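You operate a simulated robot arm through the tools that you are given. There is no shell and no other tool.

Carry out the task below with a simulated robot arm. There is one attempt and no reset: what you move stays moved.

Task
Sieve the dusty beads through the yellow sieve, then pull out the black drawer.
Fine: sieve in the green shaker, all of the pink jug tipped in, jug back, shake lever worked till the beads are clean. Set down upright: pink jug.

Only the result counts: the job must be done as asked and must still hold three seconds after the hand-in. Knocking over, shifting, dropping, spilling or breaking anything else fails it.

Robot
A 7-joint arm with a fingered hand, fixed in place. Base frame: the origin is at the foot of the arm, x ahead of it, y to its left, z up; the work surface is at about z = 0.8. Units: m, degrees, N and s.
With the tool pointing down near the work surface it reaches from about 0.26 to 0.82 m from the base axis. Its first joint turns from -143.0 to 143.0 degrees. Payload 3 kg.
The TCP is the grasp point between the finger pads, 0.026 m short of the fingertips. In the tool frame z runs along the fingers and y along their closing line. The gripper opens to 0.148 m. The gripper's body begins 0.073 m behind the TCP. The gripper is a hand of 3 fingers: y runs from the thumb to the fingers, the wrist lies at [0, 0, -0.229] in the tool frame, and closing takes about 1.5 s.
Orientation is told as [roll, pitch, yaw] about the base's x, y, z axes, in that order, counted from this pose: with the fingers straight down and closing along the base's y, the tool's x points along the base's -x, its y along +y and its z along -z.

Tools
- The arm moves only by the tool drive_tool. Its argument "steps" is one flat list of numbers, 7 for each row, row after row: the shift along the base's x, y, z in units of 400 mm (1.0 is 400 mm), then the turn, a rotation vector about the base's x, y, z in units of 60 degrees (1.0 is 60 degrees), then the gripper command, from -1 (fully open) to 1 (shut), values between in proportion. In form: [tx, ty, tz, ax, ay, az, claw, tx, ty, tz, ax, ay, az, claw, ...]. A call has 1 to 20 rows; each row is the pose to reach, as a shift and turn from the pose commanded when the call began. A call with a number of a shift or a turn outside -1 to 1 is refused whole. Each row takes 0.2 s and may step no farther than 0.05 m and 8.6 degrees from the row before; otherwise, or with a gripper value out of range, the whole call is refused. A pose out of reach is approached as far as the arm can. The call stops where the force on the tool passes 40 N (or 10 N more than at its start, if that is more) or the arm is blocked; 0.2 s more then pass. Each finger travels about 0.153 m/s and halts on what it meets, pressing with about 25 N; the grip force reading is that of the motor and also rises with nothing between the fingers. The clock runs only during rows and for 0.2 s after the last one: add rows that repeat a pose to give the fingers time. It gives the time, the measured TCP pose, the force on the tool (base axes), the opening and the grip force at its end, in the units of the frame above (readings bear some noise), with the torque about the TCP (base axes, N m) and any sound that the robot's microphone picked up, and new pictures: "pictures" is both (left out), scene, wrist or none.
- Cameras (640 x 400 px; columns grow to the right, rows downward): "scene" is fixed at [0.4004, 0.6495, 1.4006]; the picture's right is [-0.95, -0.31, 0.00], its down [-0.17, 0.53, -0.83] and it looks along [0.25, -0.79, -0.56] (base axes); focal length 311 px, centre (320, 200). "wrist" rides on the gripper at [0.068, -0.039, -0.09] in the tool frame; the picture's right is [0.50, 0.87, 0.00], its down [-0.66, 0.38, -0.65] and it looks along [-0.57, 0.33, 0.76] (tool axes); focal length 222 px, centre (320, 200). There is no depth. A picture from a camera that has moved, and an enlarged one, comes with that camera's place and axes in the base frame and with its lens.
- slide_trunk(by): slides the trunk up (or, below 0, down) by that many m; the arm rides with it, the base frame stays. It gives what a move gives, with no picture.
- set_grasp(shape): the hand has 3 fingers and takes this shape, open, in about a second: jaw (thumb against the fingers, like two jaws); tri (thumb and two fingers); tip (a fingertip pinch); poke (one finger out to press); point (the index stretched); flat (the hand flat); cup (the hand cupped); fist (a fist). The gripper value then closes the fingers along that shape, each until it touches; the sizes above hold for jaw. It gives what a move gives, with no picture.
- zoom(camera, box): a new picture of the part [left, top, right, bottom] of that camera's present view, enlarged. It takes no simulated time.
- hand_in(): hands the job in; it is judged then, once.

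Places have to be worked out from the pictures, the camera data and where the tool is seen. Open the gripper and draw the arm clear of the work before you hand the job in, unless the task says otherwise.

The tools are called after "Request:" as a command line: name --argument value ..., lists and objects as JSON in quotes. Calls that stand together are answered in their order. drive_tool: Moves the arm, as the interface text tells. Its arguments: {"type":"object","properties":{"steps":{"type":"array"},"pictures":{"type":"string","enum":["both","scene","wrist","none"]}},"required":["steps"]} The other tools are called the same way: slide_trunk (by) slides the trunk up or down; set_grasp (shape) gives the hand a shape; zoom (camera, box) takes an enlarged picture of a part of a camera's view; hand_in () hands the job in.

At the start:

```text
time_s: 0.0
tcp_pos: [0.9025, -0.0637, 1.1842]
orientation: [0.1, 0.1, 0.1]
ft_force: [-0.5, 0.5, -0.2]
moment: [0.03, -0.03, 0.03]
opening: 0.1481
finger_force: 0.0
shape: jaw
trunk travel left (down, up): [-0.8, 0.09]
```

scene: 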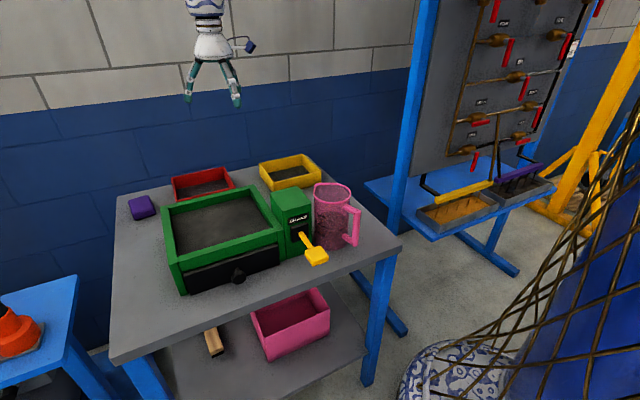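
wrist: 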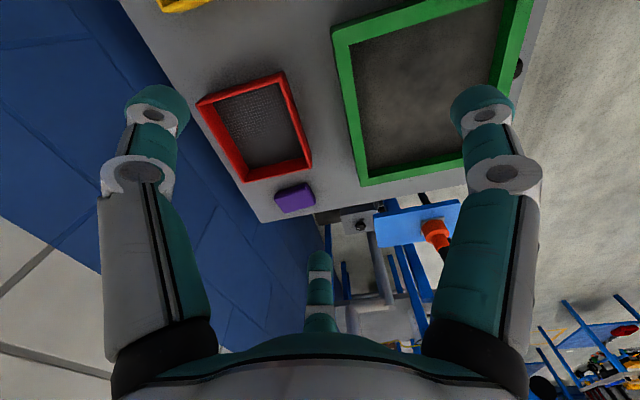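

The scene shows a table with a green shaker (black drawer in front, lever box to its side), a pink jug, and red and yellow sieves behind it. I'll zoom in to work out the details before moving.

Request:
zoom --camera "scene" --box '[110, 140, 270, 300]'

Request:
zoom --camera "scene" --box '[240, 140, 400, 280]'

Request:
zoom --camera "wrist" --box '[120, 0, 560, 275]'

```text
2.50 times, centred on (190, 220) of scene
camera zoom: at [0.4004, 0.6495, 1.4006], right [-0.95, -0.31, 0.0], down [-0.17, 0.53, -0.83], along [0.25, -0.79, -0.56], focal length 778 px, centre (645, 150)
```

zoom: 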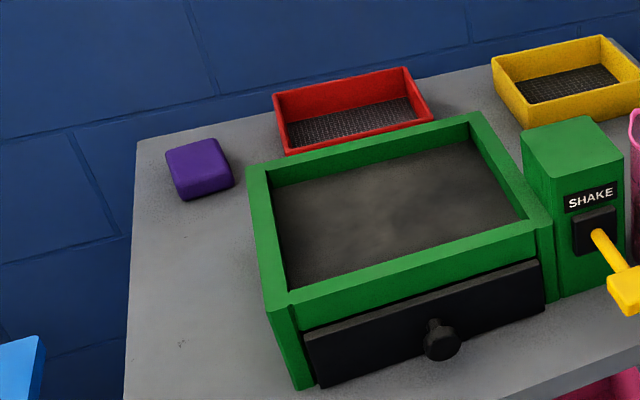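

```text
2.86 times, centred on (320, 210) of scene
camera zoom: at [0.4004, 0.6495, 1.4006], right [-0.95, -0.31, 0.0], down [-0.17, 0.53, -0.83], along [0.25, -0.79, -0.56], focal length 888 px, centre (320, 171)
```

zoom: 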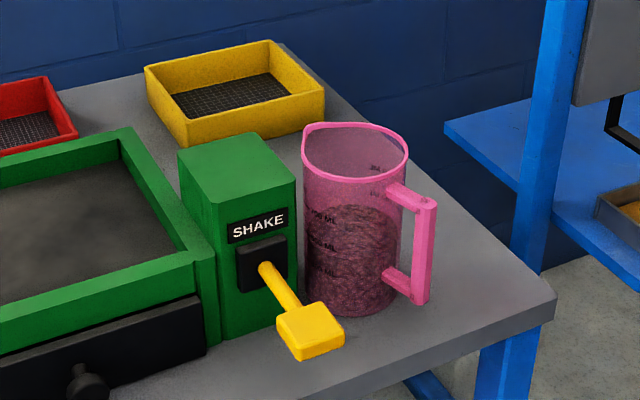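

```text
1.45 times, centred on (340, 138) of wrist
camera zoom: at [0.8341, -0.103, 1.2755], right [-0.5, 0.87, 0.0], down [0.66, 0.38, 0.65], along [0.57, 0.33, -0.76], focal length 323 px, centre (291, 291)
```

zoom: 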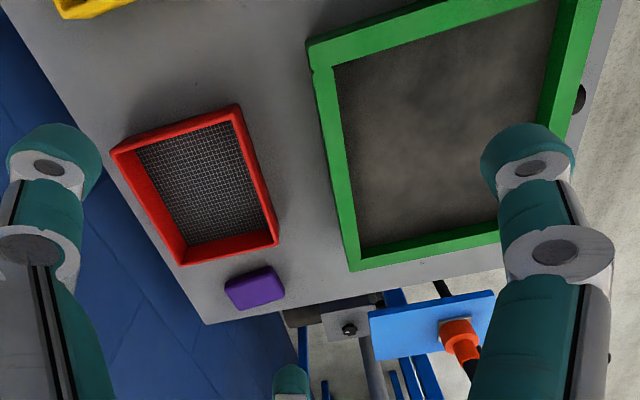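

I estimate the table is rotated about 44°. Estimated positions: yellow sieve (.84,-.32), shaker tray (.85,.12), jug (.58,.01), lever near (.58,.13). I'll draw the arm back at height to get a wrist view of the whole table.

Request:
drive_tool --steps '[-0.1, -0.01, 0, 0, 0, 0, -1, -0.2, -0.02, 0, 0, 0, 0, -1, -0.3, -0.03, 0, 0, 0, 0, -1, -0.4, -0.04, 0, 0, 0, 0, -1, -0.5, -0.05, 0, 0, 0, 0, -1, -0.6, -0.06, 0, 0, 0, 0, -1, -0.7, -0.07, 0, 0, 0, 0, -1, -0.8, -0.08, 0, 0, 0, 0, -1, -0.9, -0.09, 0, 0, 0, 0, -1, -1.0, -0.1, 0, 0, 0, 0, -1]' --pictures "both"

```text
time_s: 2.2
tcp_pos: [0.7775, -0.0508, 1.0601]
orientation: [-0.4, 1.2, 0.0]
ft_force: [0.3, -0.1, 0.1]
moment: [0.03, 0.01, 0.0]
opening: 0.148
finger_force: 0.0
shape: jaw
out of reach, approached as far as the arm can: row 2, 3, 4, 5, 6, 7, 8, 9, 10
trunk travel left (down, up): [-0.8, 0.09]
camera wrist: at [0.7118, -0.0903, 1.1538], right [-0.5, 0.87, 0.01], down [0.67, 0.38, 0.64], along [0.55, 0.32, -0.77], focal length 222 px, centre (320, 200)
```

scene: 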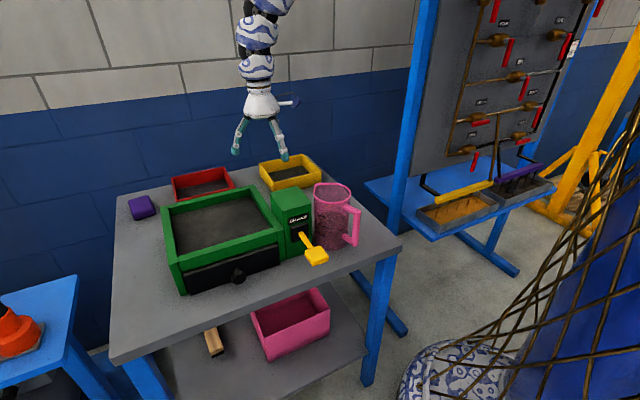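
wrist: 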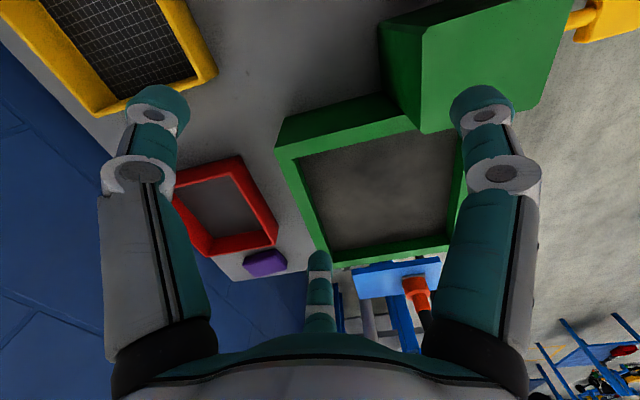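

The arm couldn't retract at that height. Fingertips are at about z 1.03, clear of everything. I'll test a small downward step to see which reference pose the shifts are counted from.

Request:
drive_tool --steps '[-0.05, 0, -0.02, 0, 0, 0, -1]' --pictures "none"

```text
time_s: 2.6
tcp_pos: [0.7704, -0.047, 1.0431]
orientation: [0.0, 0.1, 0.0]
ft_force: [-0.1, 0.6, -0.4]
moment: [-0.02, 0.01, 0.0]
opening: 0.1479
finger_force: 0.1
shape: jaw
out of reach, approached as far as the arm can: row 1
trunk travel left (down, up): [-0.8, 0.09]
```

Still marked out of reach. I'll do another small test, straight up, to find out whether the reference is the reached pose or the requested one.

Request:
drive_tool --steps '[0.05, 0, 0.1, 0, 0, 0, -1]' --pictures "none"

```text
time_s: 3.0
tcp_pos: [0.7918, -0.046, 1.0811]
orientation: [0.0, 0.1, -0.1]
ft_force: [-0.7, -0.3, -0.5]
moment: [-0.02, 0.03, -0.02]
opening: 0.1481
finger_force: 0.0
shape: jaw
out of reach, approached as far as the arm can: row 1
trunk travel left (down, up): [-0.8, 0.09]
```

The reference is the reached pose. The space between the SHAKE box and the yellow sieve is free, so I'll try retracting while descending gently, fingertips staying above 0.95.

Request:
drive_tool --steps '[-0.02, -0.03, -0.06, 0, 0, 0, -1, -0.06, -0.06, -0.12, 0, 0, 0, -1, -0.12, -0.12, -0.16, 0, 0, 0, -1, -0.18, -0.18, -0.18, 0, 0, 0, -1, -0.24, -0.24, -0.18, 0, 0, 0, -1]' --pictures "both"

```text
time_s: 4.2
tcp_pos: [0.7364, -0.1378, 0.985]
orientation: [0.0, 0.2, 0.0]
ft_force: [-0.8, -0.6, -0.1]
moment: [0.03, 0.03, 0.01]
opening: 0.1482
finger_force: 0.1
shape: jaw
out of reach, approached as far as the arm can: row 3, 4, 5
trunk travel left (down, up): [-0.8, 0.09]
camera wrist: at [0.6683, -0.1766, 1.076], right [-0.5, 0.87, 0.0], down [0.66, 0.38, 0.65], along [0.56, 0.33, -0.76], focal length 222 px, centre (320, 200)
```

scene: 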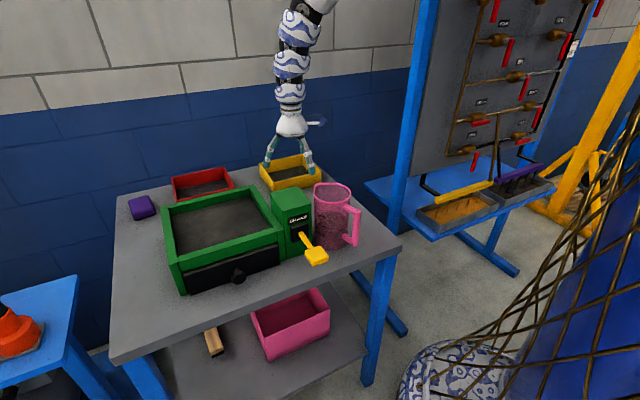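
wrist: 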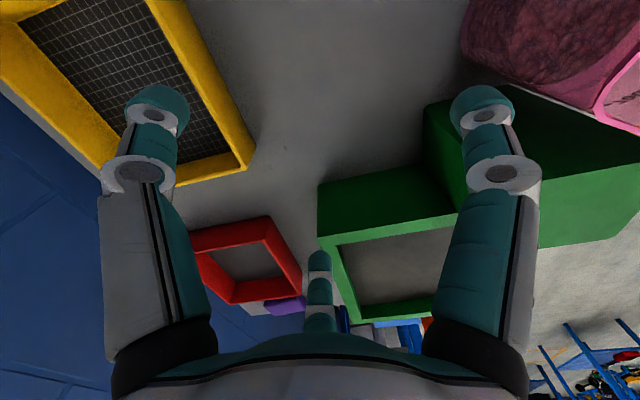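

Retracting is still limited, so I'll probe whether yaw (turning the hand toward the table's 45° frame) frees the arm: a small yaw turn in place first.

Request:
drive_tool --steps '[0, 0, 0, 0, 0, 0.12, -1, 0, 0, 0, 0, 0, 0.24, -1, -0.03, 0, 0, 0, 0, 0.36, -1, -0.08, 0, 0, 0, 0, 0.48, -1]' --pictures "none"

```text
time_s: 5.2
tcp_pos: [0.7358, -0.134, 0.987]
orientation: [0.1, 0.3, 28.9]
ft_force: [-0.7, -0.8, -0.6]
moment: [0.02, 0.0, 0.0]
opening: 0.1479
finger_force: 0.0
shape: jaw
out of reach, approached as far as the arm can: row 3, 4
trunk travel left (down, up): [-0.8, 0.09]
```

Yaw works but inward motion doesn't. I'll probe the outward and upward directions by a few centimetres to understand which limit is binding.

Request:
drive_tool --steps '[0.1, -0.02, 0.0, 0, 0, 0, -1]' --pictures "none"

Request:
drive_tool --steps '[0, 0, 0.1, 0, 0, 0, -1]' --pictures "none"

```text
time_s: 5.6
tcp_pos: [0.7764, -0.1422, 0.9824]
orientation: [0.1, 0.0, 28.9]
ft_force: [0.1, 0.1, 0.1]
moment: [0.02, -0.02, 0.01]
opening: 0.1477
finger_force: 0.1
shape: jaw
trunk travel left (down, up): [-0.8, 0.09]
```

```text
time_s: 6.0
tcp_pos: [0.7754, -0.1421, 1.0244]
orientation: [-0.1, -0.1, 28.9]
ft_force: [-0.5, 0.6, -0.2]
moment: [0.01, -0.03, 0.02]
opening: 0.1482
finger_force: 0.1
shape: jaw
trunk travel left (down, up): [-0.8, 0.09]
```

Outward and upward both work, so it's an inner limit. Let me look at the arm's posture in the scene view.

Request:
zoom --camera "scene" --box '[200, 0, 400, 125]'

Request:
zoom --camera "scene" --box '[400, 0, 640, 400]'

```text
3.20 times, centred on (300, 62) of scene
camera zoom: at [0.4004, 0.6495, 1.4006], right [-0.95, -0.31, 0.0], down [-0.17, 0.53, -0.83], along [0.25, -0.79, -0.56], focal length 995 px, centre (384, 640)
```

zoom: 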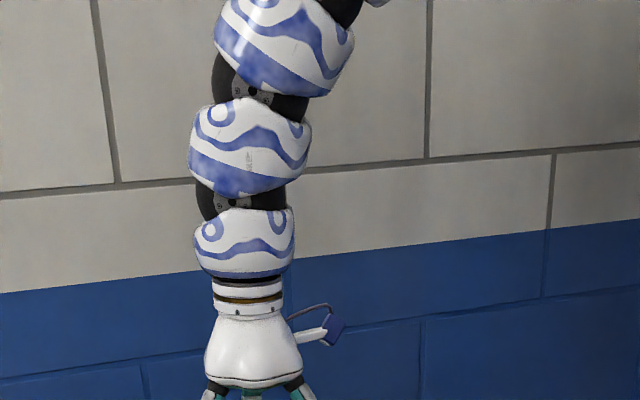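

```text
1.00 times, centred on (520, 200) of scene (not enlarged: the box is as wide or as high as the picture)
camera zoom: at [0.4004, 0.6495, 1.4006], right [-0.95, -0.31, 0.0], down [-0.17, 0.53, -0.83], along [0.25, -0.79, -0.56], focal length 311 px, centre (120, 200)
```

zoom: 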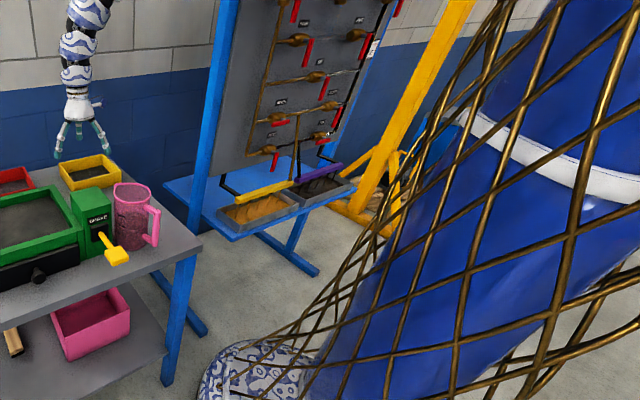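

The arm looks hung from above. I'll lower the trunk by 0.08 m (fingertips will be at ~0.92, above the yellow sieve's rim at ~0.84 and clear of the shaker corner) and see how the limit changes.

Request:
slide_trunk --by -0.08

```text
time_s: 7.2
tcp_pos: [0.7747, -0.1418, 0.9437]
orientation: [0.0, 0.1, 28.9]
ft_force: [0.1, -0.1, 0.5]
moment: [-0.01, 0.05, -0.04]
opening: 0.1481
finger_force: 0.1
shape: jaw
trunk travel left (down, up): [-0.72, 0.17]
```

Request:
drive_tool --steps '[-0.05, 0.0, 0.05, 0, 0, 0, -1, -0.1, 0, 0.1, 0, 0, 0, -1, -0.15, 0, 0.15, 0, 0, 0, -1, -0.2, 0, 0.2, 0, 0, 0, -1]' --pictures "none"

```text
time_s: 8.2
tcp_pos: [0.7777, -0.1396, 0.955]
orientation: [0.0, 0.2, 28.8]
ft_force: [0.1, -0.1, 0.0]
moment: [0.0, 0.0, -0.01]
opening: 0.1481
finger_force: 0.0
shape: jaw
out of reach, approached as far as the arm can: row 1, 2, 3, 4
trunk travel left (down, up): [-0.72, 0.17]
```

The limit rides with the trunk. I'll put the trunk back up later; first I test whether tilting the tool about y changes the limit.

Request:
drive_tool --steps '[0, 0, 0, 0, 0.13, 0, -1, 0, 0, 0, 0, 0.26, 0, -1]' --pictures "none"

Request:
drive_tool --steps '[-0.05, 0, 0.0, 0, 0, 0, -1, -0.1, 0, 0.0, 0, 0, 0, -1]' --pictures "none"

```text
time_s: 8.8
tcp_pos: [0.7797, -0.139, 0.9544]
orientation: [7.6, 13.6, 29.6]
ft_force: [0.4, -0.5, 0.1]
moment: [0.02, 0.02, 0.02]
opening: 0.1481
finger_force: 0.0
shape: jaw
trunk travel left (down, up): [-0.72, 0.17]
```

```text
time_s: 9.4
tcp_pos: [0.7391, -0.1404, 0.955]
orientation: [7.6, 13.6, 29.8]
ft_force: [-0.6, 0.2, 0.3]
moment: [0.02, -0.03, -0.01]
opening: 0.1484
finger_force: 0.0
shape: jaw
trunk travel left (down, up): [-0.72, 0.17]
```

Tilted, the arm moves inward freely. I'll continue inward a bit (also toward -y, away from jug and box) to see how far.

Request:
drive_tool --steps '[-0.06, -0.03, 0.02, 0, 0, 0, -1, -0.12, -0.06, 0.04, 0, 0, 0, -1, -0.18, -0.09, 0.06, 0, 0, 0, -1]' --pictures "none"

```text
time_s: 10.2
tcp_pos: [0.6983, -0.1742, 0.9576]
orientation: [7.8, 13.7, 29.7]
ft_force: [-0.6, -1.0, 0.0]
moment: [-0.01, 0.01, -0.03]
opening: 0.1482
finger_force: 0.0
shape: jaw
out of reach, approached as far as the arm can: row 2, 3
trunk travel left (down, up): [-0.72, 0.17]
```

The limit seems tied to wrist distance from a high shoulder. I'll raise the trunk fully and then try going inward and down over the free right edge of the table.

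Request:
slide_trunk --by 0.16

```text
time_s: 12.0
tcp_pos: [0.6978, -0.1753, 1.1175]
orientation: [7.7, 13.7, 29.7]
ft_force: [0.0, -0.4, 0.1]
moment: [-0.04, 0.02, 0.01]
opening: 0.1479
finger_force: 0.0
shape: jaw
trunk travel left (down, up): [-0.88, 0.01]
```

Now I go down and inward in steps toward (.60,-.22), checking where it stops.

Request:
drive_tool --steps '[-0.03, -0.02, -0.08, 0, 0, 0, -1, -0.07, -0.04, -0.16, 0, 0, 0, -1, -0.11, -0.06, -0.24, 0, 0, 0, -1, -0.16, -0.08, -0.32, 0, 0, 0, -1, -0.22, -0.1, -0.38, 0, 0, 0, -1, -0.28, -0.11, -0.42, 0, 0, 0, -1]' --pictures "both"

```text
time_s: 13.4
tcp_pos: [0.5857, -0.2181, 0.9481]
orientation: [7.8, 13.8, 29.7]
ft_force: [0.0, -0.2, -0.2]
moment: [-0.03, 0.02, 0.0]
opening: 0.1481
finger_force: 0.0
shape: jaw
trunk travel left (down, up): [-0.88, 0.01]
camera wrist: at [0.5709, -0.2846, 1.0482], right [-0.82, 0.52, 0.23], down [0.56, 0.65, 0.52], along [0.12, 0.56, -0.82], focal length 222 px, centre (320, 200)
```

scene: 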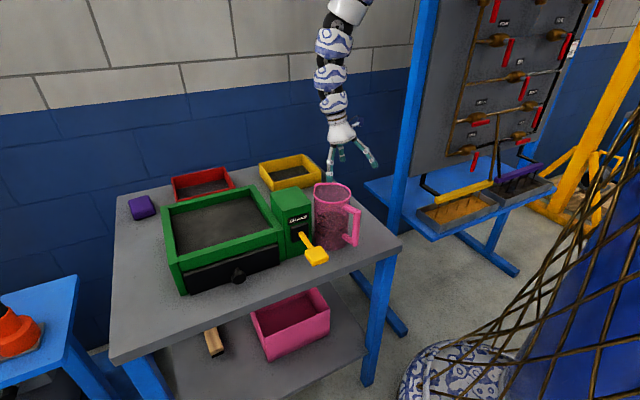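
wrist: 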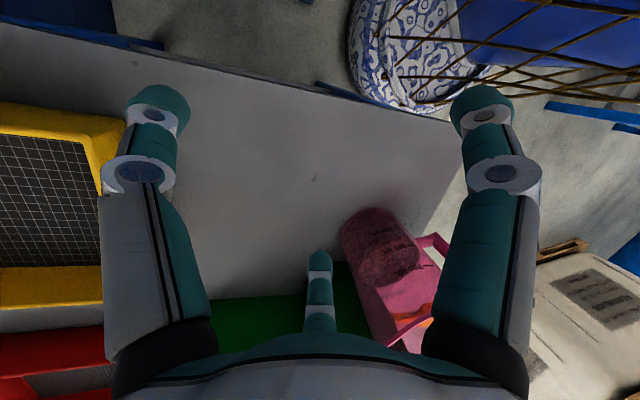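

No limit was hit there. I'll level the tool again (undo tilt) in place to see if it's still reachable.

Request:
drive_tool --steps '[0, 0, 0, 0, -0.13, 0, -1, 0, 0, 0, 0, -0.26, 0, -1]' --pictures "none"

```text
time_s: 14.0
tcp_pos: [0.6331, -0.2205, 0.9083]
orientation: [0.2, 0.2, 28.8]
ft_force: [0.3, 0.9, -0.2]
moment: [0.02, 0.04, 0.03]
opening: 0.148
finger_force: 0.1
shape: jaw
out of reach, approached as far as the arm can: row 1, 2
trunk travel left (down, up): [-0.88, 0.01]
```

Tool-down, the inner limit is still around r=.67 here. I'll go back up and outward over the table to find the outer limit and get a better look at the arm's posture.

Request:
drive_tool --steps '[0.06, 0.03, 0.1, 0, 0, 0, -1, 0.15, 0.06, 0.2, 0, 0, 0, -1, 0.25, 0.09, 0.28, 0, 0, 0, -1, 0.35, 0.12, 0.36, 0, 0, 0, -1, 0.45, 0.15, 0.42, 0, 0, 0, -1, 0.55, 0.18, 0.48, 0, 0, 0, -1, 0.65, 0.21, 0.48, 0, 0, 0, -1, 0.75, 0.24, 0.48, 0, 0, 0, -1, 0.85, 0.27, 0.48, 0, 0, 0, -1]' --pictures "scene"

```text
refused: row 2 steps farther than a row can; nothing moved
```

The steps were slightly too large; I'll repeat with smaller ones.

Request:
drive_tool --steps '[0.05, 0.02, 0.1, 0, 0, 0, -1, 0.11, 0.04, 0.2, 0, 0, 0, -1, 0.19, 0.07, 0.28, 0, 0, 0, -1, 0.27, 0.1, 0.36, 0, 0, 0, -1, 0.36, 0.13, 0.42, 0, 0, 0, -1, 0.45, 0.16, 0.48, 0, 0, 0, -1, 0.55, 0.19, 0.48, 0, 0, 0, -1, 0.65, 0.22, 0.48, 0, 0, 0, -1, 0.75, 0.25, 0.48, 0, 0, 0, -1]' --pictures "scene"

```text
time_s: 16.2
tcp_pos: [0.923, -0.1899, 1.1012]
orientation: [0.5, 0.0, 24.6]
ft_force: [0.2, 1.1, -0.5]
moment: [0.0, 0.04, -0.02]
opening: 0.1481
finger_force: 0.1
shape: jaw
out of reach, approached as far as the arm can: row 1, 2, 3, 9
trunk travel left (down, up): [-0.88, 0.01]
stopped in row 9: the arm was blocked; the commanded pose is now the measured one
```

scene: 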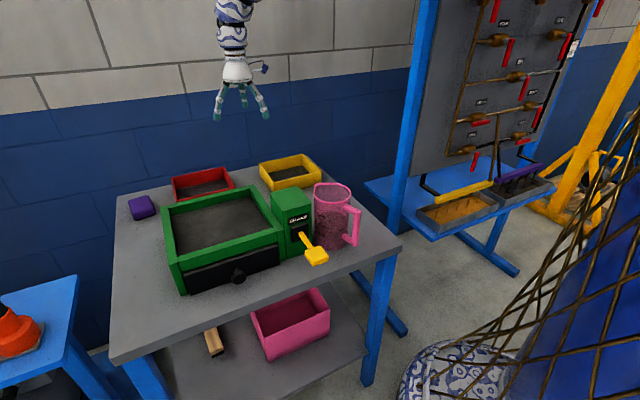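

The last row was blocked near the wall at the table's back, so I keep away from it. I'll move to over the tray at safe height, then lower the trunk in stages while raising the hand, to bring the arm's upper part into view.

Request:
drive_tool --steps '[-0.06, 0.08, 0.0, 0, 0, 0, -1, -0.12, 0.18, 0.02, 0, 0, 0, -1, -0.15, 0.29, 0.04, 0, 0, 0, -1, -0.15, 0.4, 0.06, 0, 0, 0, -1, -0.15, 0.5, 0.1, 0, 0, 0, -1]' --pictures "none"

Request:
slide_trunk --by -0.15

```text
time_s: 17.4
tcp_pos: [0.8628, 0.0107, 1.1434]
orientation: [0.5, -0.1, 24.5]
ft_force: [1.1, 0.4, -0.2]
moment: [0.0, 0.0, -0.02]
opening: 0.1481
finger_force: 0.1
shape: jaw
trunk travel left (down, up): [-0.88, 0.01]
```

```text
time_s: 19.1
tcp_pos: [0.8627, 0.0109, 0.9925]
orientation: [0.4, -0.1, 24.6]
ft_force: [-0.1, -0.4, 0.2]
moment: [0.01, 0.0, -0.02]
opening: 0.1481
finger_force: 0.0
shape: jaw
trunk travel left (down, up): [-0.73, 0.16]
```

Tips are at ~.966, above the tray rim. I raise the hand by 0.16 m and lower the trunk again.

Request:
drive_tool --steps '[0, 0, 0.1, 0, 0, 0, -1, 0, 0, 0.2, 0, 0, 0, -1, 0, 0, 0.3, 0, 0, 0, -1, 0, 0, 0.4, 0, 0, 0, -1]' --pictures "none"

Request:
slide_trunk --by -0.15

Request:
drive_tool --steps '[0, 0, 0.1, 0, 0, 0, -1, 0, 0, 0.2, 0, 0, 0, -1, 0, 0, 0.3, 0, 0, 0, -1, 0, 0, 0.4, 0, 0, 0, -1]' --pictures "scene"

```text
time_s: 20.1
tcp_pos: [0.8621, 0.0104, 1.1529]
orientation: [0.5, 0.0, 24.6]
ft_force: [-0.4, 0.0, 0.1]
moment: [0.01, -0.02, 0.0]
opening: 0.1479
finger_force: 0.1
shape: jaw
trunk travel left (down, up): [-0.73, 0.16]
```

```text
time_s: 21.9
tcp_pos: [0.862, 0.0112, 1.0039]
orientation: [0.5, -0.1, 24.6]
ft_force: [0.4, 0.4, -0.4]
moment: [0.01, -0.03, 0.0]
opening: 0.1479
finger_force: 0.1
shape: jaw
trunk travel left (down, up): [-0.58, 0.31]
```

```text
time_s: 22.9
tcp_pos: [0.8625, 0.0104, 1.1654]
orientation: [0.4, -0.1, 24.5]
ft_force: [-0.5, -0.3, 1.2]
moment: [-0.01, 0.0, -0.01]
opening: 0.1479
finger_force: 0.1
shape: jaw
trunk travel left (down, up): [-0.58, 0.31]
```

scene: 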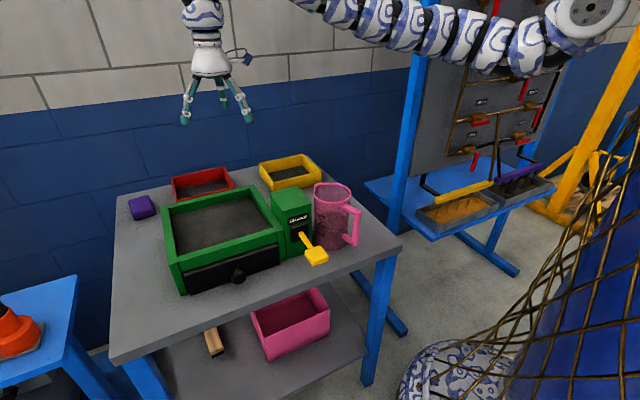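

Now the arm is visible. I'll zoom on its upper part to understand its structure.

Request:
zoom --camera "scene" --box '[280, 0, 640, 120]'

Request:
zoom --camera "scene" --box '[480, 0, 640, 100]'

```text
1.78 times, centred on (460, 60) of scene
camera zoom: at [0.4004, 0.6495, 1.4006], right [-0.95, -0.31, 0.0], down [-0.17, 0.53, -0.83], along [0.25, -0.79, -0.56], focal length 553 px, centre (71, 449)
```

zoom: 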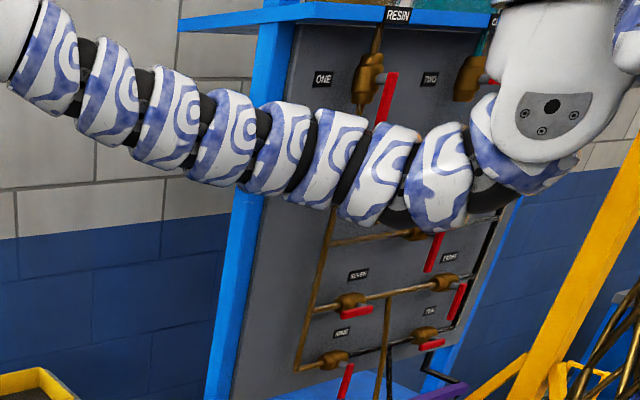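

```text
4.00 times, centred on (560, 50) of scene
camera zoom: at [0.4004, 0.6495, 1.4006], right [-0.95, -0.31, 0.0], down [-0.17, 0.53, -0.83], along [0.25, -0.79, -0.56], focal length 1244 px, centre (-640, 800)
```

zoom: 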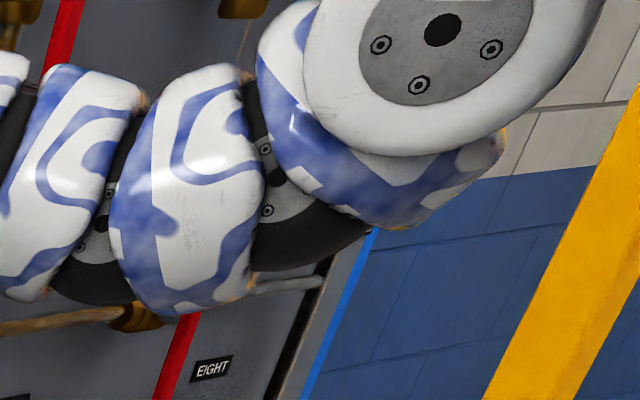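

The zoom can show a bit above the normal frame; I'll try to look further up, where the elbow is.

Request:
zoom --camera "scene" --box '[140, -150, 460, 50]'

Request:
zoom --camera "scene" --box '[0, 0, 639, 1]'

```text
refused: -150 is not a number from 0 to 400
```

```text
1.00 times, centred on (320, 0) of scene (not enlarged: the box is as wide or as high as the picture)
camera zoom: at [0.4004, 0.6495, 1.4006], right [-0.95, -0.31, 0.0], down [-0.17, 0.53, -0.83], along [0.25, -0.79, -0.56], focal length 312 px, centre (320, 400)
```

zoom: 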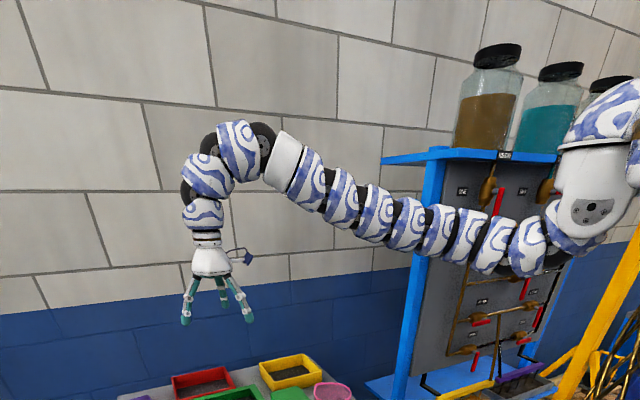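

That works. I'll look at the upper right to see the upper arm and shoulder.

Request:
zoom --camera "scene" --box '[320, 0, 640, 1]'

Request:
zoom --camera "scene" --box '[600, 0, 640, 400]'

```text
2.00 times, centred on (480, 0) of scene
camera zoom: at [0.4004, 0.6495, 1.4006], right [-0.95, -0.31, 0.0], down [-0.17, 0.53, -0.83], along [0.25, -0.79, -0.56], focal length 622 px, centre (0, 599)
```

zoom: 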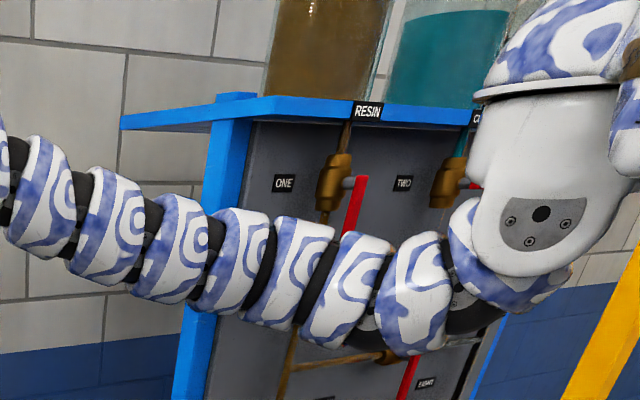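

```text
1.00 times, centred on (620, 200) of scene (not enlarged: the box is as wide or as high as the picture)
camera zoom: at [0.4004, 0.6495, 1.4006], right [-0.95, -0.31, 0.0], down [-0.17, 0.53, -0.83], along [0.25, -0.79, -0.56], focal length 311 px, centre (20, 200)
```

zoom: 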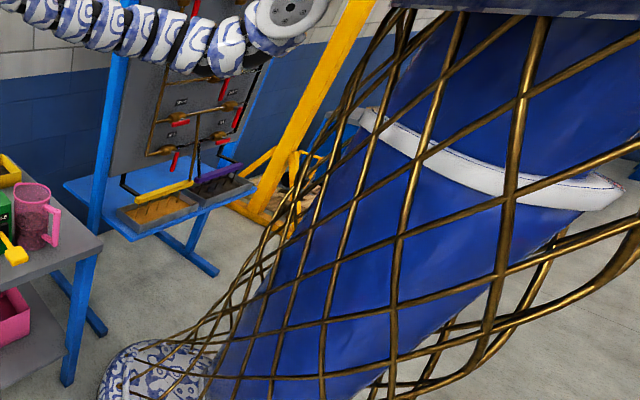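

Request:
zoom --camera "scene" --box '[639, 0, 640, 1]'

Request:
zoom --camera "scene" --box '[560, 0, 640, 2]'

```text
16.00 times, centred on (640, 0) of scene
camera zoom: at [0.4004, 0.6495, 1.4006], right [-0.95, -0.31, 0.0], down [-0.17, 0.53, -0.83], along [0.25, -0.79, -0.56], focal length 4976 px, centre (-4792, 3392)
```

zoom: 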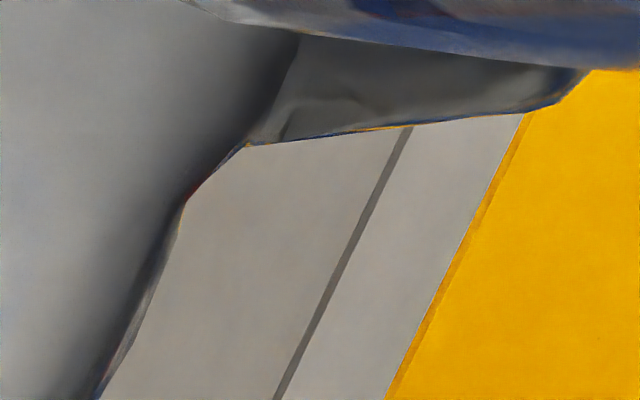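

```text
8.00 times, centred on (600, 1) of scene
camera zoom: at [0.4004, 0.6495, 1.4006], right [-0.95, -0.31, 0.0], down [-0.17, 0.53, -0.83], along [0.25, -0.79, -0.56], focal length 2488 px, centre (-1920, 1792)
```

zoom: 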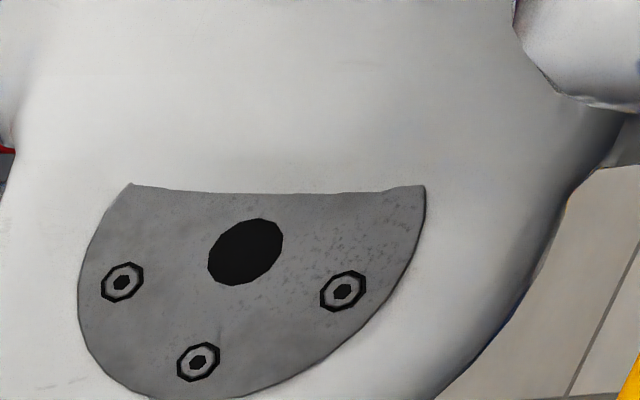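

The arm is elbow-low: forearm slopes up from a cap near the trunk and the wrist bends over downwards. With the trunk lower, retracting may be possible, so I test moving inward at this height (well above everything).

Request:
drive_tool --steps '[-0.1, 0, 0.0, 0, 0, 0, -1, -0.2, 0, 0.0, 0, 0, 0, -1, -0.3, 0, 0, 0, 0, 0, -1, -0.4, 0, 0, 0, 0, 0, -1, -0.5, 0, 0, 0, 0, 0, -1]' --pictures "none"

Request:
zoom --camera "scene" --box '[0, 0, 639, 1]'

```text
time_s: 24.1
tcp_pos: [0.7625, 0.0608, 1.196]
orientation: [0.5, -0.2, 24.5]
ft_force: [-2.0, 0.5, -0.3]
moment: [-0.08, -0.07, -0.02]
opening: 0.1481
finger_force: 0.0
shape: jaw
out of reach, approached as far as the arm can: row 2, 3, 4, 5
trunk travel left (down, up): [-0.58, 0.31]
```

```text
1.00 times, centred on (320, 0) of scene (not enlarged: the box is as wide or as high as the picture)
camera zoom: at [0.4004, 0.6495, 1.4006], right [-0.95, -0.31, 0.0], down [-0.17, 0.53, -0.83], along [0.25, -0.79, -0.56], focal length 312 px, centre (320, 400)
```

zoom: 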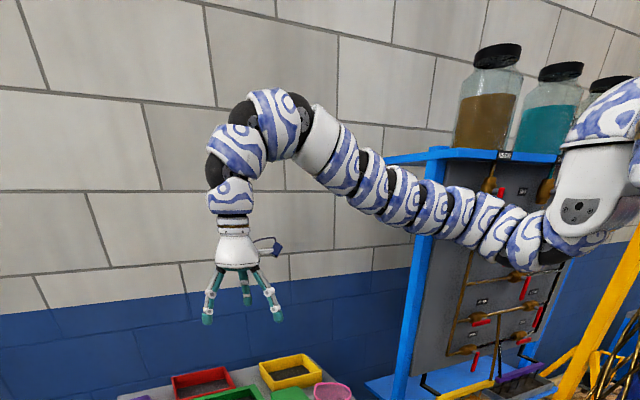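

The readings fit an arm whose forward chain hangs from a cap near the trunk with a limited elbow bend. Now, safely in the air, I close the hand in its jaw shape to see how its fingers meet.

Request:
drive_tool --steps '[0.1, 0, 0, 0, 0, 0, 0, 0.1, 0, 0, 0, 0, 0, 0.5, 0.1, 0, 0, 0, 0, 0, 1, 0.1, 0, 0, 0, 0, 0, 1, 0.1, 0, 0, 0, 0, 0, 1, 0.1, 0, 0, 0, 0, 0, 1, 0.1, 0, 0, 0, 0, 0, 1, 0.1, 0, 0, 0, 0, 0, 1]' --pictures "both"

```text
time_s: 25.9
tcp_pos: [0.803, 0.0583, 1.1936]
orientation: [0.5, -0.1, 24.6]
ft_force: [0.6, -0.8, 0.4]
moment: [-0.01, 0.0, 0.0]
opening: 0.0003
finger_force: 25.2
shape: jaw
trunk travel left (down, up): [-0.58, 0.31]
camera wrist: at [0.7582, -0.0063, 1.2847], right [-0.81, 0.58, 0.01], down [0.44, 0.61, 0.66], along [0.38, 0.54, -0.75], focal length 222 px, centre (320, 200)
```

scene: 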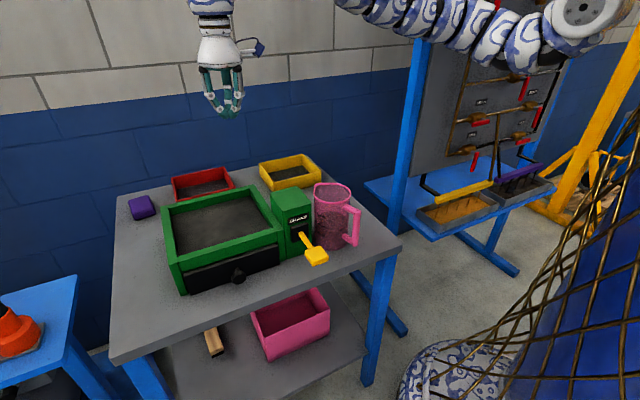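
wrist: 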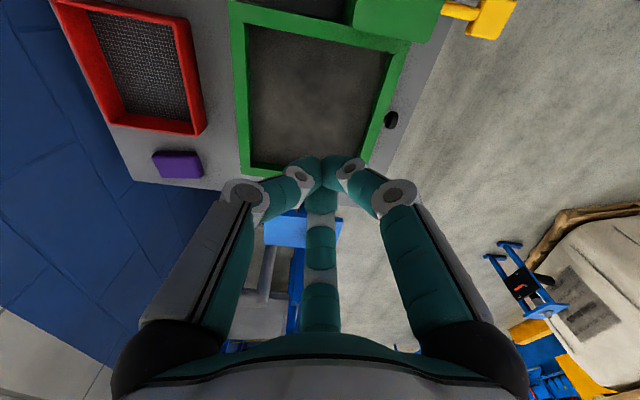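

The three fingers converge to the axis. I'll zoom on the tray, lever and sieves from this viewpoint.

Request:
zoom --camera "wrist" --box '[220, 0, 520, 190]'

Request:
zoom --camera "wrist" --box '[40, 0, 240, 190]'

```text
2.11 times, centred on (370, 95) of wrist
camera zoom: at [0.7582, -0.0063, 1.2847], right [-0.81, 0.58, 0.01], down [0.44, 0.61, 0.66], along [0.38, 0.54, -0.75], focal length 468 px, centre (215, 421)
```

zoom: 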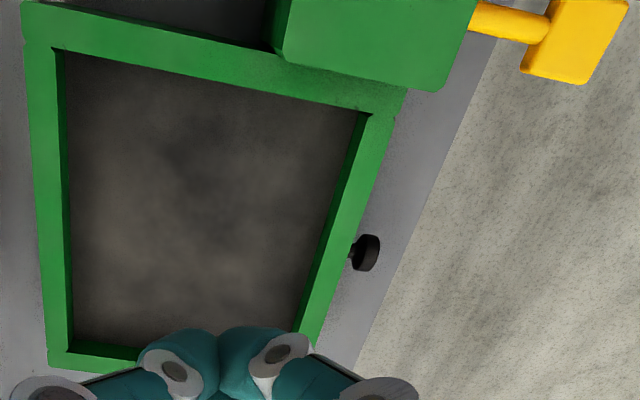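

```text
2.11 times, centred on (140, 95) of wrist
camera zoom: at [0.7582, -0.0063, 1.2847], right [-0.81, 0.58, 0.01], down [0.44, 0.61, 0.66], along [0.38, 0.54, -0.75], focal length 468 px, centre (699, 421)
```

zoom: 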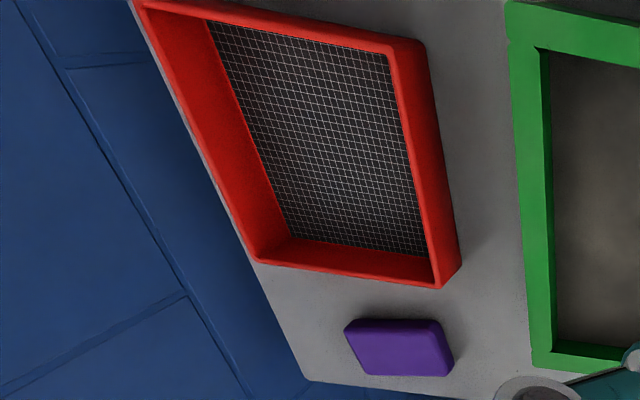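

Next I zoom onto the closed fingertips to see their arrangement.

Request:
zoom --camera "wrist" --box '[220, 120, 430, 260]'

Request:
zoom --camera "scene" --box '[160, 0, 300, 130]'

```text
2.86 times, centred on (325, 190) of wrist
camera zoom: at [0.7582, -0.0063, 1.2847], right [-0.81, 0.58, 0.01], down [0.44, 0.61, 0.66], along [0.38, 0.54, -0.75], focal length 635 px, centre (306, 229)
```

zoom: 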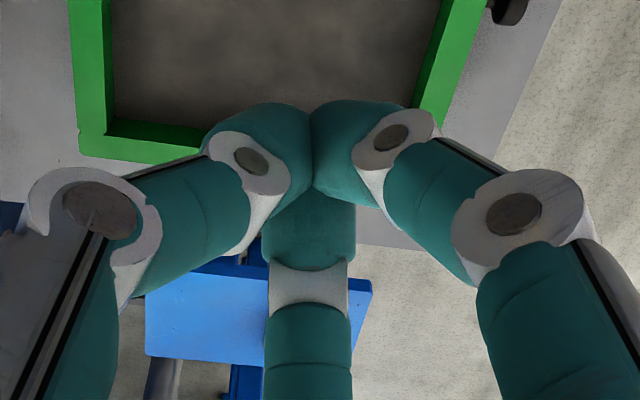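

```text
3.08 times, centred on (230, 65) of scene
camera zoom: at [0.4004, 0.6495, 1.4006], right [-0.95, -0.31, 0.0], down [-0.17, 0.53, -0.83], along [0.25, -0.79, -0.56], focal length 957 px, centre (597, 615)
```

zoom: 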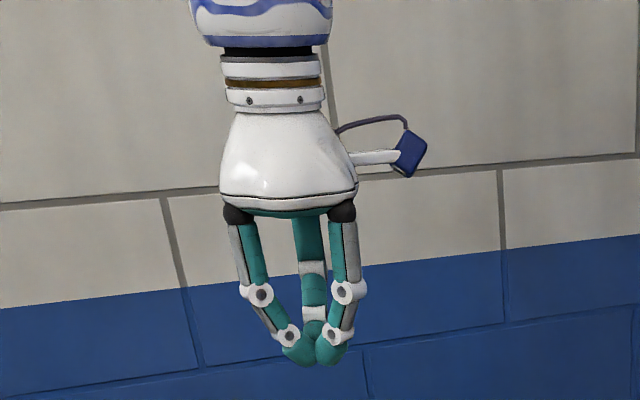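

It's a three-fingered hand with 120° spacing. I'll look at the "tip" and "tri" shapes in the air for comparison.

Request:
set_grasp --shape "tip"

Request:
zoom --camera "wrist" --box '[0, 0, 640, 400]'

Request:
set_grasp --shape "tri"

Request:
zoom --camera "wrist" --box '[0, 0, 640, 400]'

Request:
set_grasp --shape "jaw"

Request:
zoom --camera "wrist" --box '[0, 0, 640, 400]'

```text
time_s: 26.8
tcp_pos: [0.803, 0.059, 1.194]
orientation: [0.5, -0.1, 24.5]
ft_force: [0.8, -0.7, 0.3]
moment: [-0.01, 0.0, 0.0]
opening: 0.1478
finger_force: 0.1
shape: tip
trunk travel left (down, up): [-0.58, 0.31]
```

```text
1.00 times, centred on (320, 200) of wrist (not enlarged: the box is as wide or as high as the picture)
camera zoom: at [0.7582, -0.0063, 1.2848], right [-0.81, 0.58, 0.01], down [0.44, 0.61, 0.66], along [0.38, 0.54, -0.75], focal length 222 px, centre (320, 200)
```

zoom: 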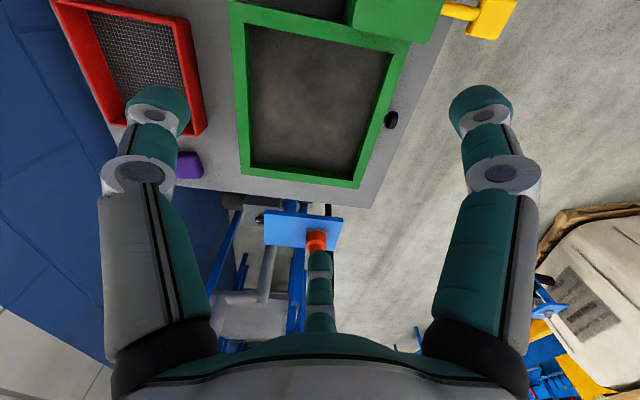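

```text
time_s: 27.7
tcp_pos: [0.8043, 0.0586, 1.1942]
orientation: [0.6, -0.1, 24.6]
ft_force: [-0.1, 0.2, 0.0]
moment: [-0.01, -0.01, 0.0]
opening: 0.1481
finger_force: 0.0
shape: tri
trunk travel left (down, up): [-0.58, 0.31]
```

```text
1.00 times, centred on (320, 200) of wrist (not enlarged: the box is as wide or as high as the picture)
camera zoom: at [0.7582, -0.0063, 1.2847], right [-0.81, 0.58, 0.01], down [0.44, 0.61, 0.66], along [0.38, 0.54, -0.75], focal length 222 px, centre (320, 200)
```

zoom: 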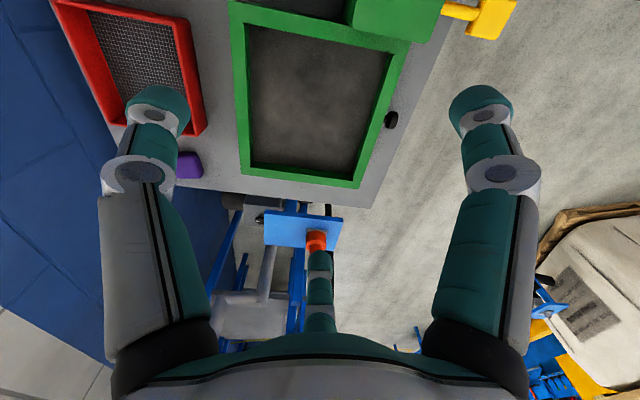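

```text
time_s: 28.6
tcp_pos: [0.8042, 0.0579, 1.1948]
orientation: [0.6, -0.2, 24.6]
ft_force: [-0.1, 0.4, 0.0]
moment: [-0.01, -0.04, -0.03]
opening: 0.1479
finger_force: 0.1
shape: jaw
trunk travel left (down, up): [-0.58, 0.31]
```

```text
1.00 times, centred on (320, 200) of wrist (not enlarged: the box is as wide or as high as the picture)
camera zoom: at [0.7582, -0.0063, 1.2847], right [-0.81, 0.58, 0.01], down [0.44, 0.61, 0.66], along [0.38, 0.54, -0.75], focal length 222 px, centre (320, 200)
```

zoom: 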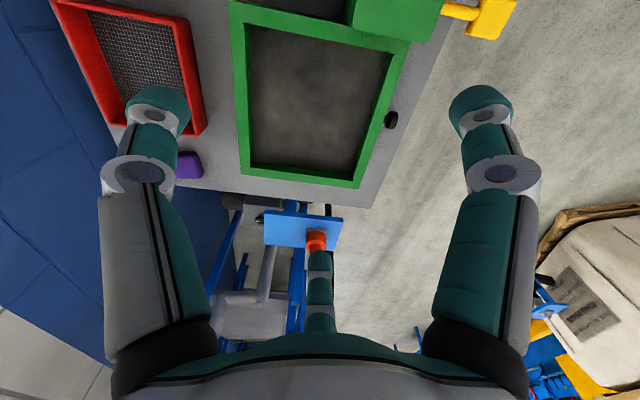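

All shapes look alike on this tripod hand. Next I test, up in free air, tilting the tool outward while holding the wrist in place, since the jug pour will need the tool near horizontal.

Request:
drive_tool --steps '[0.08, 0, 0.006, 0, -0.133, 0, -1, 0.158, 0, 0.022, 0, -0.267, 0, -1, 0.233, 0, 0.05, 0, -0.4, 0, -1, 0.303, 0, 0.087, 0, -0.533, 0, -1, 0.368, 0, 0.134, 0, -0.667, 0, -1, 0.4255, 0, 0.19, 0, -0.8, 0, -1, 0.4746, 0, 0.252, 0, -0.933, 0, -1]' --pictures "wrist"

Request:
zoom --camera "scene" --box '[0, 0, 639, 1]'

```text
time_s: 30.2
tcp_pos: [0.994, 0.0575, 1.296]
orientation: [-31.4, -49.0, 39.5]
ft_force: [-0.2, 0.5, -0.3]
moment: [-0.01, 0.02, -0.04]
opening: 0.148
finger_force: 0.0
shape: jaw
trunk travel left (down, up): [-0.58, 0.31]
camera wrist: at [0.8925, -0.0068, 1.3093], right [-0.46, 0.58, -0.67], down [-0.3, 0.61, 0.73], along [0.84, 0.54, -0.11], focal length 222 px, centre (320, 200)
```

wrist: 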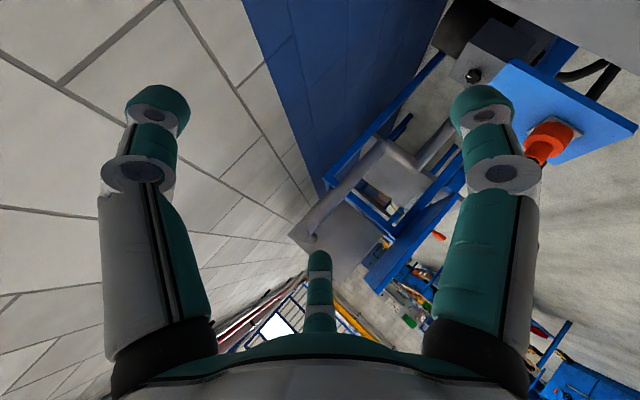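

```text
1.00 times, centred on (320, 0) of scene (not enlarged: the box is as wide or as high as the picture)
camera zoom: at [0.4004, 0.6495, 1.4006], right [-0.95, -0.31, 0.0], down [-0.17, 0.53, -0.83], along [0.25, -0.79, -0.56], focal length 312 px, centre (320, 400)
```

zoom: 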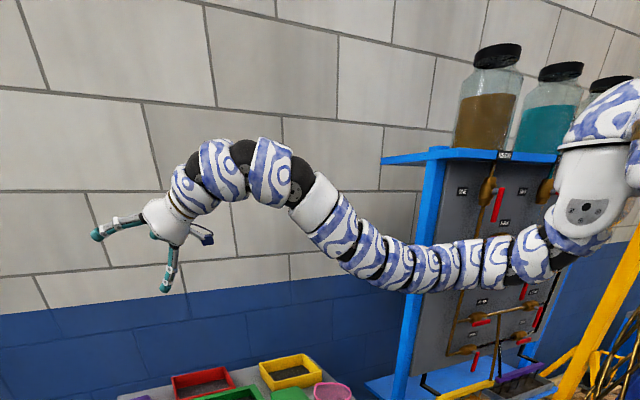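

Interesting: here the long chain bends (concave up), so it contains the elbow. I'll test how far the hand can retract in this tilted attitude.

Request:
drive_tool --steps '[-0.1, 0, 0, 0, 0, 0, -1, -0.2, 0, 0, 0, 0, 0, -1, -0.3, 0, 0, 0, 0, 0, -1, -0.4, 0, 0, 0, 0, 0, -1, -0.5, 0, 0, 0, 0, 0, -1, -0.6, 0, 0, 0, 0, 0, -1, -0.7, 0, 0, 0, 0, 0, -1]' --pictures "none"

Request:
zoom --camera "scene" --box '[0, 0, 639, 1]'

```text
time_s: 31.8
tcp_pos: [0.7121, 0.0574, 1.2963]
orientation: [-31.2, -49.0, 39.4]
ft_force: [0.1, 0.1, 0.2]
moment: [-0.03, 0.01, -0.06]
opening: 0.1479
finger_force: 0.1
shape: jaw
trunk travel left (down, up): [-0.58, 0.31]
```

```text
1.00 times, centred on (320, 0) of scene (not enlarged: the box is as wide or as high as the picture)
camera zoom: at [0.4004, 0.6495, 1.4006], right [-0.95, -0.31, 0.0], down [-0.17, 0.53, -0.83], along [0.25, -0.79, -0.56], focal length 312 px, centre (320, 400)
```

zoom: 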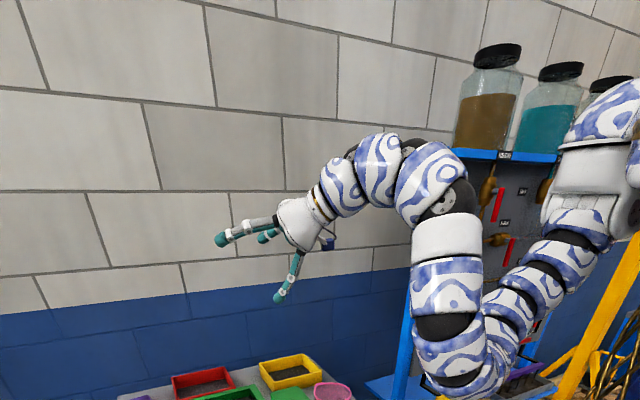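

Tilted outward, the arm retracts freely (elbow folding down); only the tool-down attitude is limited to roughly r ≥ .8. That suits: sieve with tool down, jug with the tool horizontal. I go back to the tool-down pose along the same path.

Request:
drive_tool --steps '[0.1, 0, 0, 0, 0, 0, -1, 0.2, 0, 0, 0, 0, 0, -1, 0.3, 0, 0, 0, 0, 0, -1, 0.4, 0, 0, 0, 0, 0, -1, 0.5, 0, 0, 0, 0, 0, -1, 0.6, 0, 0, 0, 0, 0, -1, 0.7, 0, 0, 0, 0, 0, -1, 0.6509, 0, -0.062, 0, 0.133, 0, -1, 0.5934, 0, -0.118, 0, 0.267, 0, -1, 0.5284, 0, -0.165, 0, 0.4, 0, -1, 0.4584, 0, -0.202, 0, 0.533, 0, -1, 0.3834, 0, -0.23, 0, 0.667, 0, -1, 0.3054, 0, -0.246, 0, 0.8, 0, -1, 0.2254, 0, -0.252, 0, 0.933, 0, -1]' --pictures "none"

```text
time_s: 34.8
tcp_pos: [0.8008, 0.0565, 1.1943]
orientation: [0.7, 0.1, 24.6]
ft_force: [-0.5, -0.5, -0.4]
moment: [0.02, -0.01, 0.0]
opening: 0.148
finger_force: 0.2
shape: jaw
trunk travel left (down, up): [-0.58, 0.31]
```

Back in tool-down. I'll move over to the yellow sieve with the hand yawed to -30° for a camera view of it.

Request:
drive_tool --steps '[0.01, -0.094, -0.01, 0, 0, -0.091, -1, 0.02, -0.188, -0.02, 0, 0, -0.182, -1, 0.02, -0.282, -0.03, 0, 0, -0.273, -1, 0.02, -0.376, -0.04, 0, 0, -0.364, -1, 0.02, -0.47, -0.06, 0, 0, -0.455, -1, 0.02, -0.564, -0.08, 0, 0, -0.546, -1, 0.01, -0.658, -0.1, 0, 0, -0.637, -1, 0.01, -0.752, -0.12, 0, 0, -0.728, -1, 0, -0.846, -0.15, 0, 0, -0.819, -1, 0, -0.94, -0.18, 0, 0, -0.91, -1]' --pictures "both"

```text
time_s: 37.0
tcp_pos: [0.8287, -0.3059, 1.1008]
orientation: [0.5, -0.1, -27.7]
ft_force: [-0.4, 0.0, 0.2]
moment: [0.0, 0.01, -0.02]
opening: 0.1482
finger_force: 0.0
shape: jaw
out of reach, approached as far as the arm can: row 5, 6, 7, 8, 9, 10
trunk travel left (down, up): [-0.58, 0.31]
camera wrist: at [0.7498, -0.309, 1.1912], right [-0.04, 1.0, 0.01], down [0.75, 0.02, 0.66], along [0.66, 0.03, -0.75], focal length 222 px, centre (320, 200)
```

scene: 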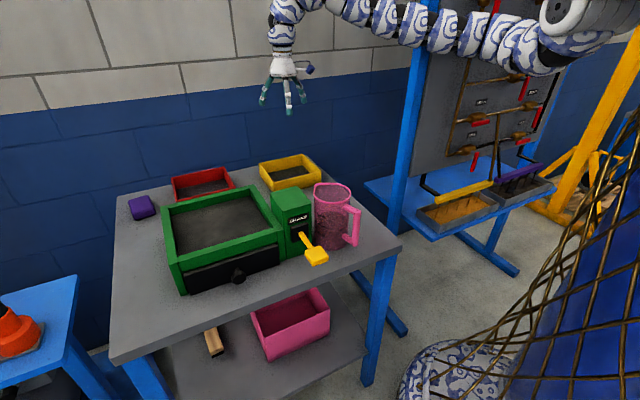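
wrist: 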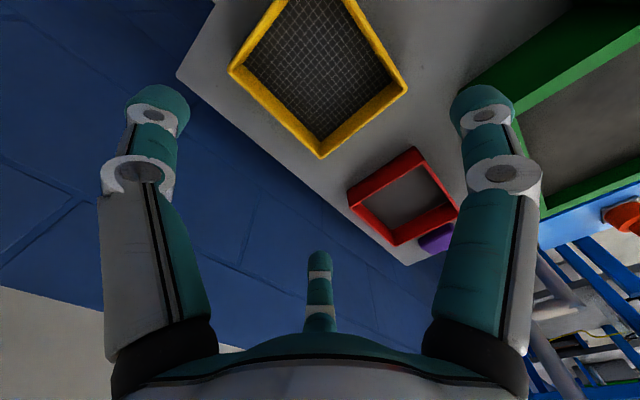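

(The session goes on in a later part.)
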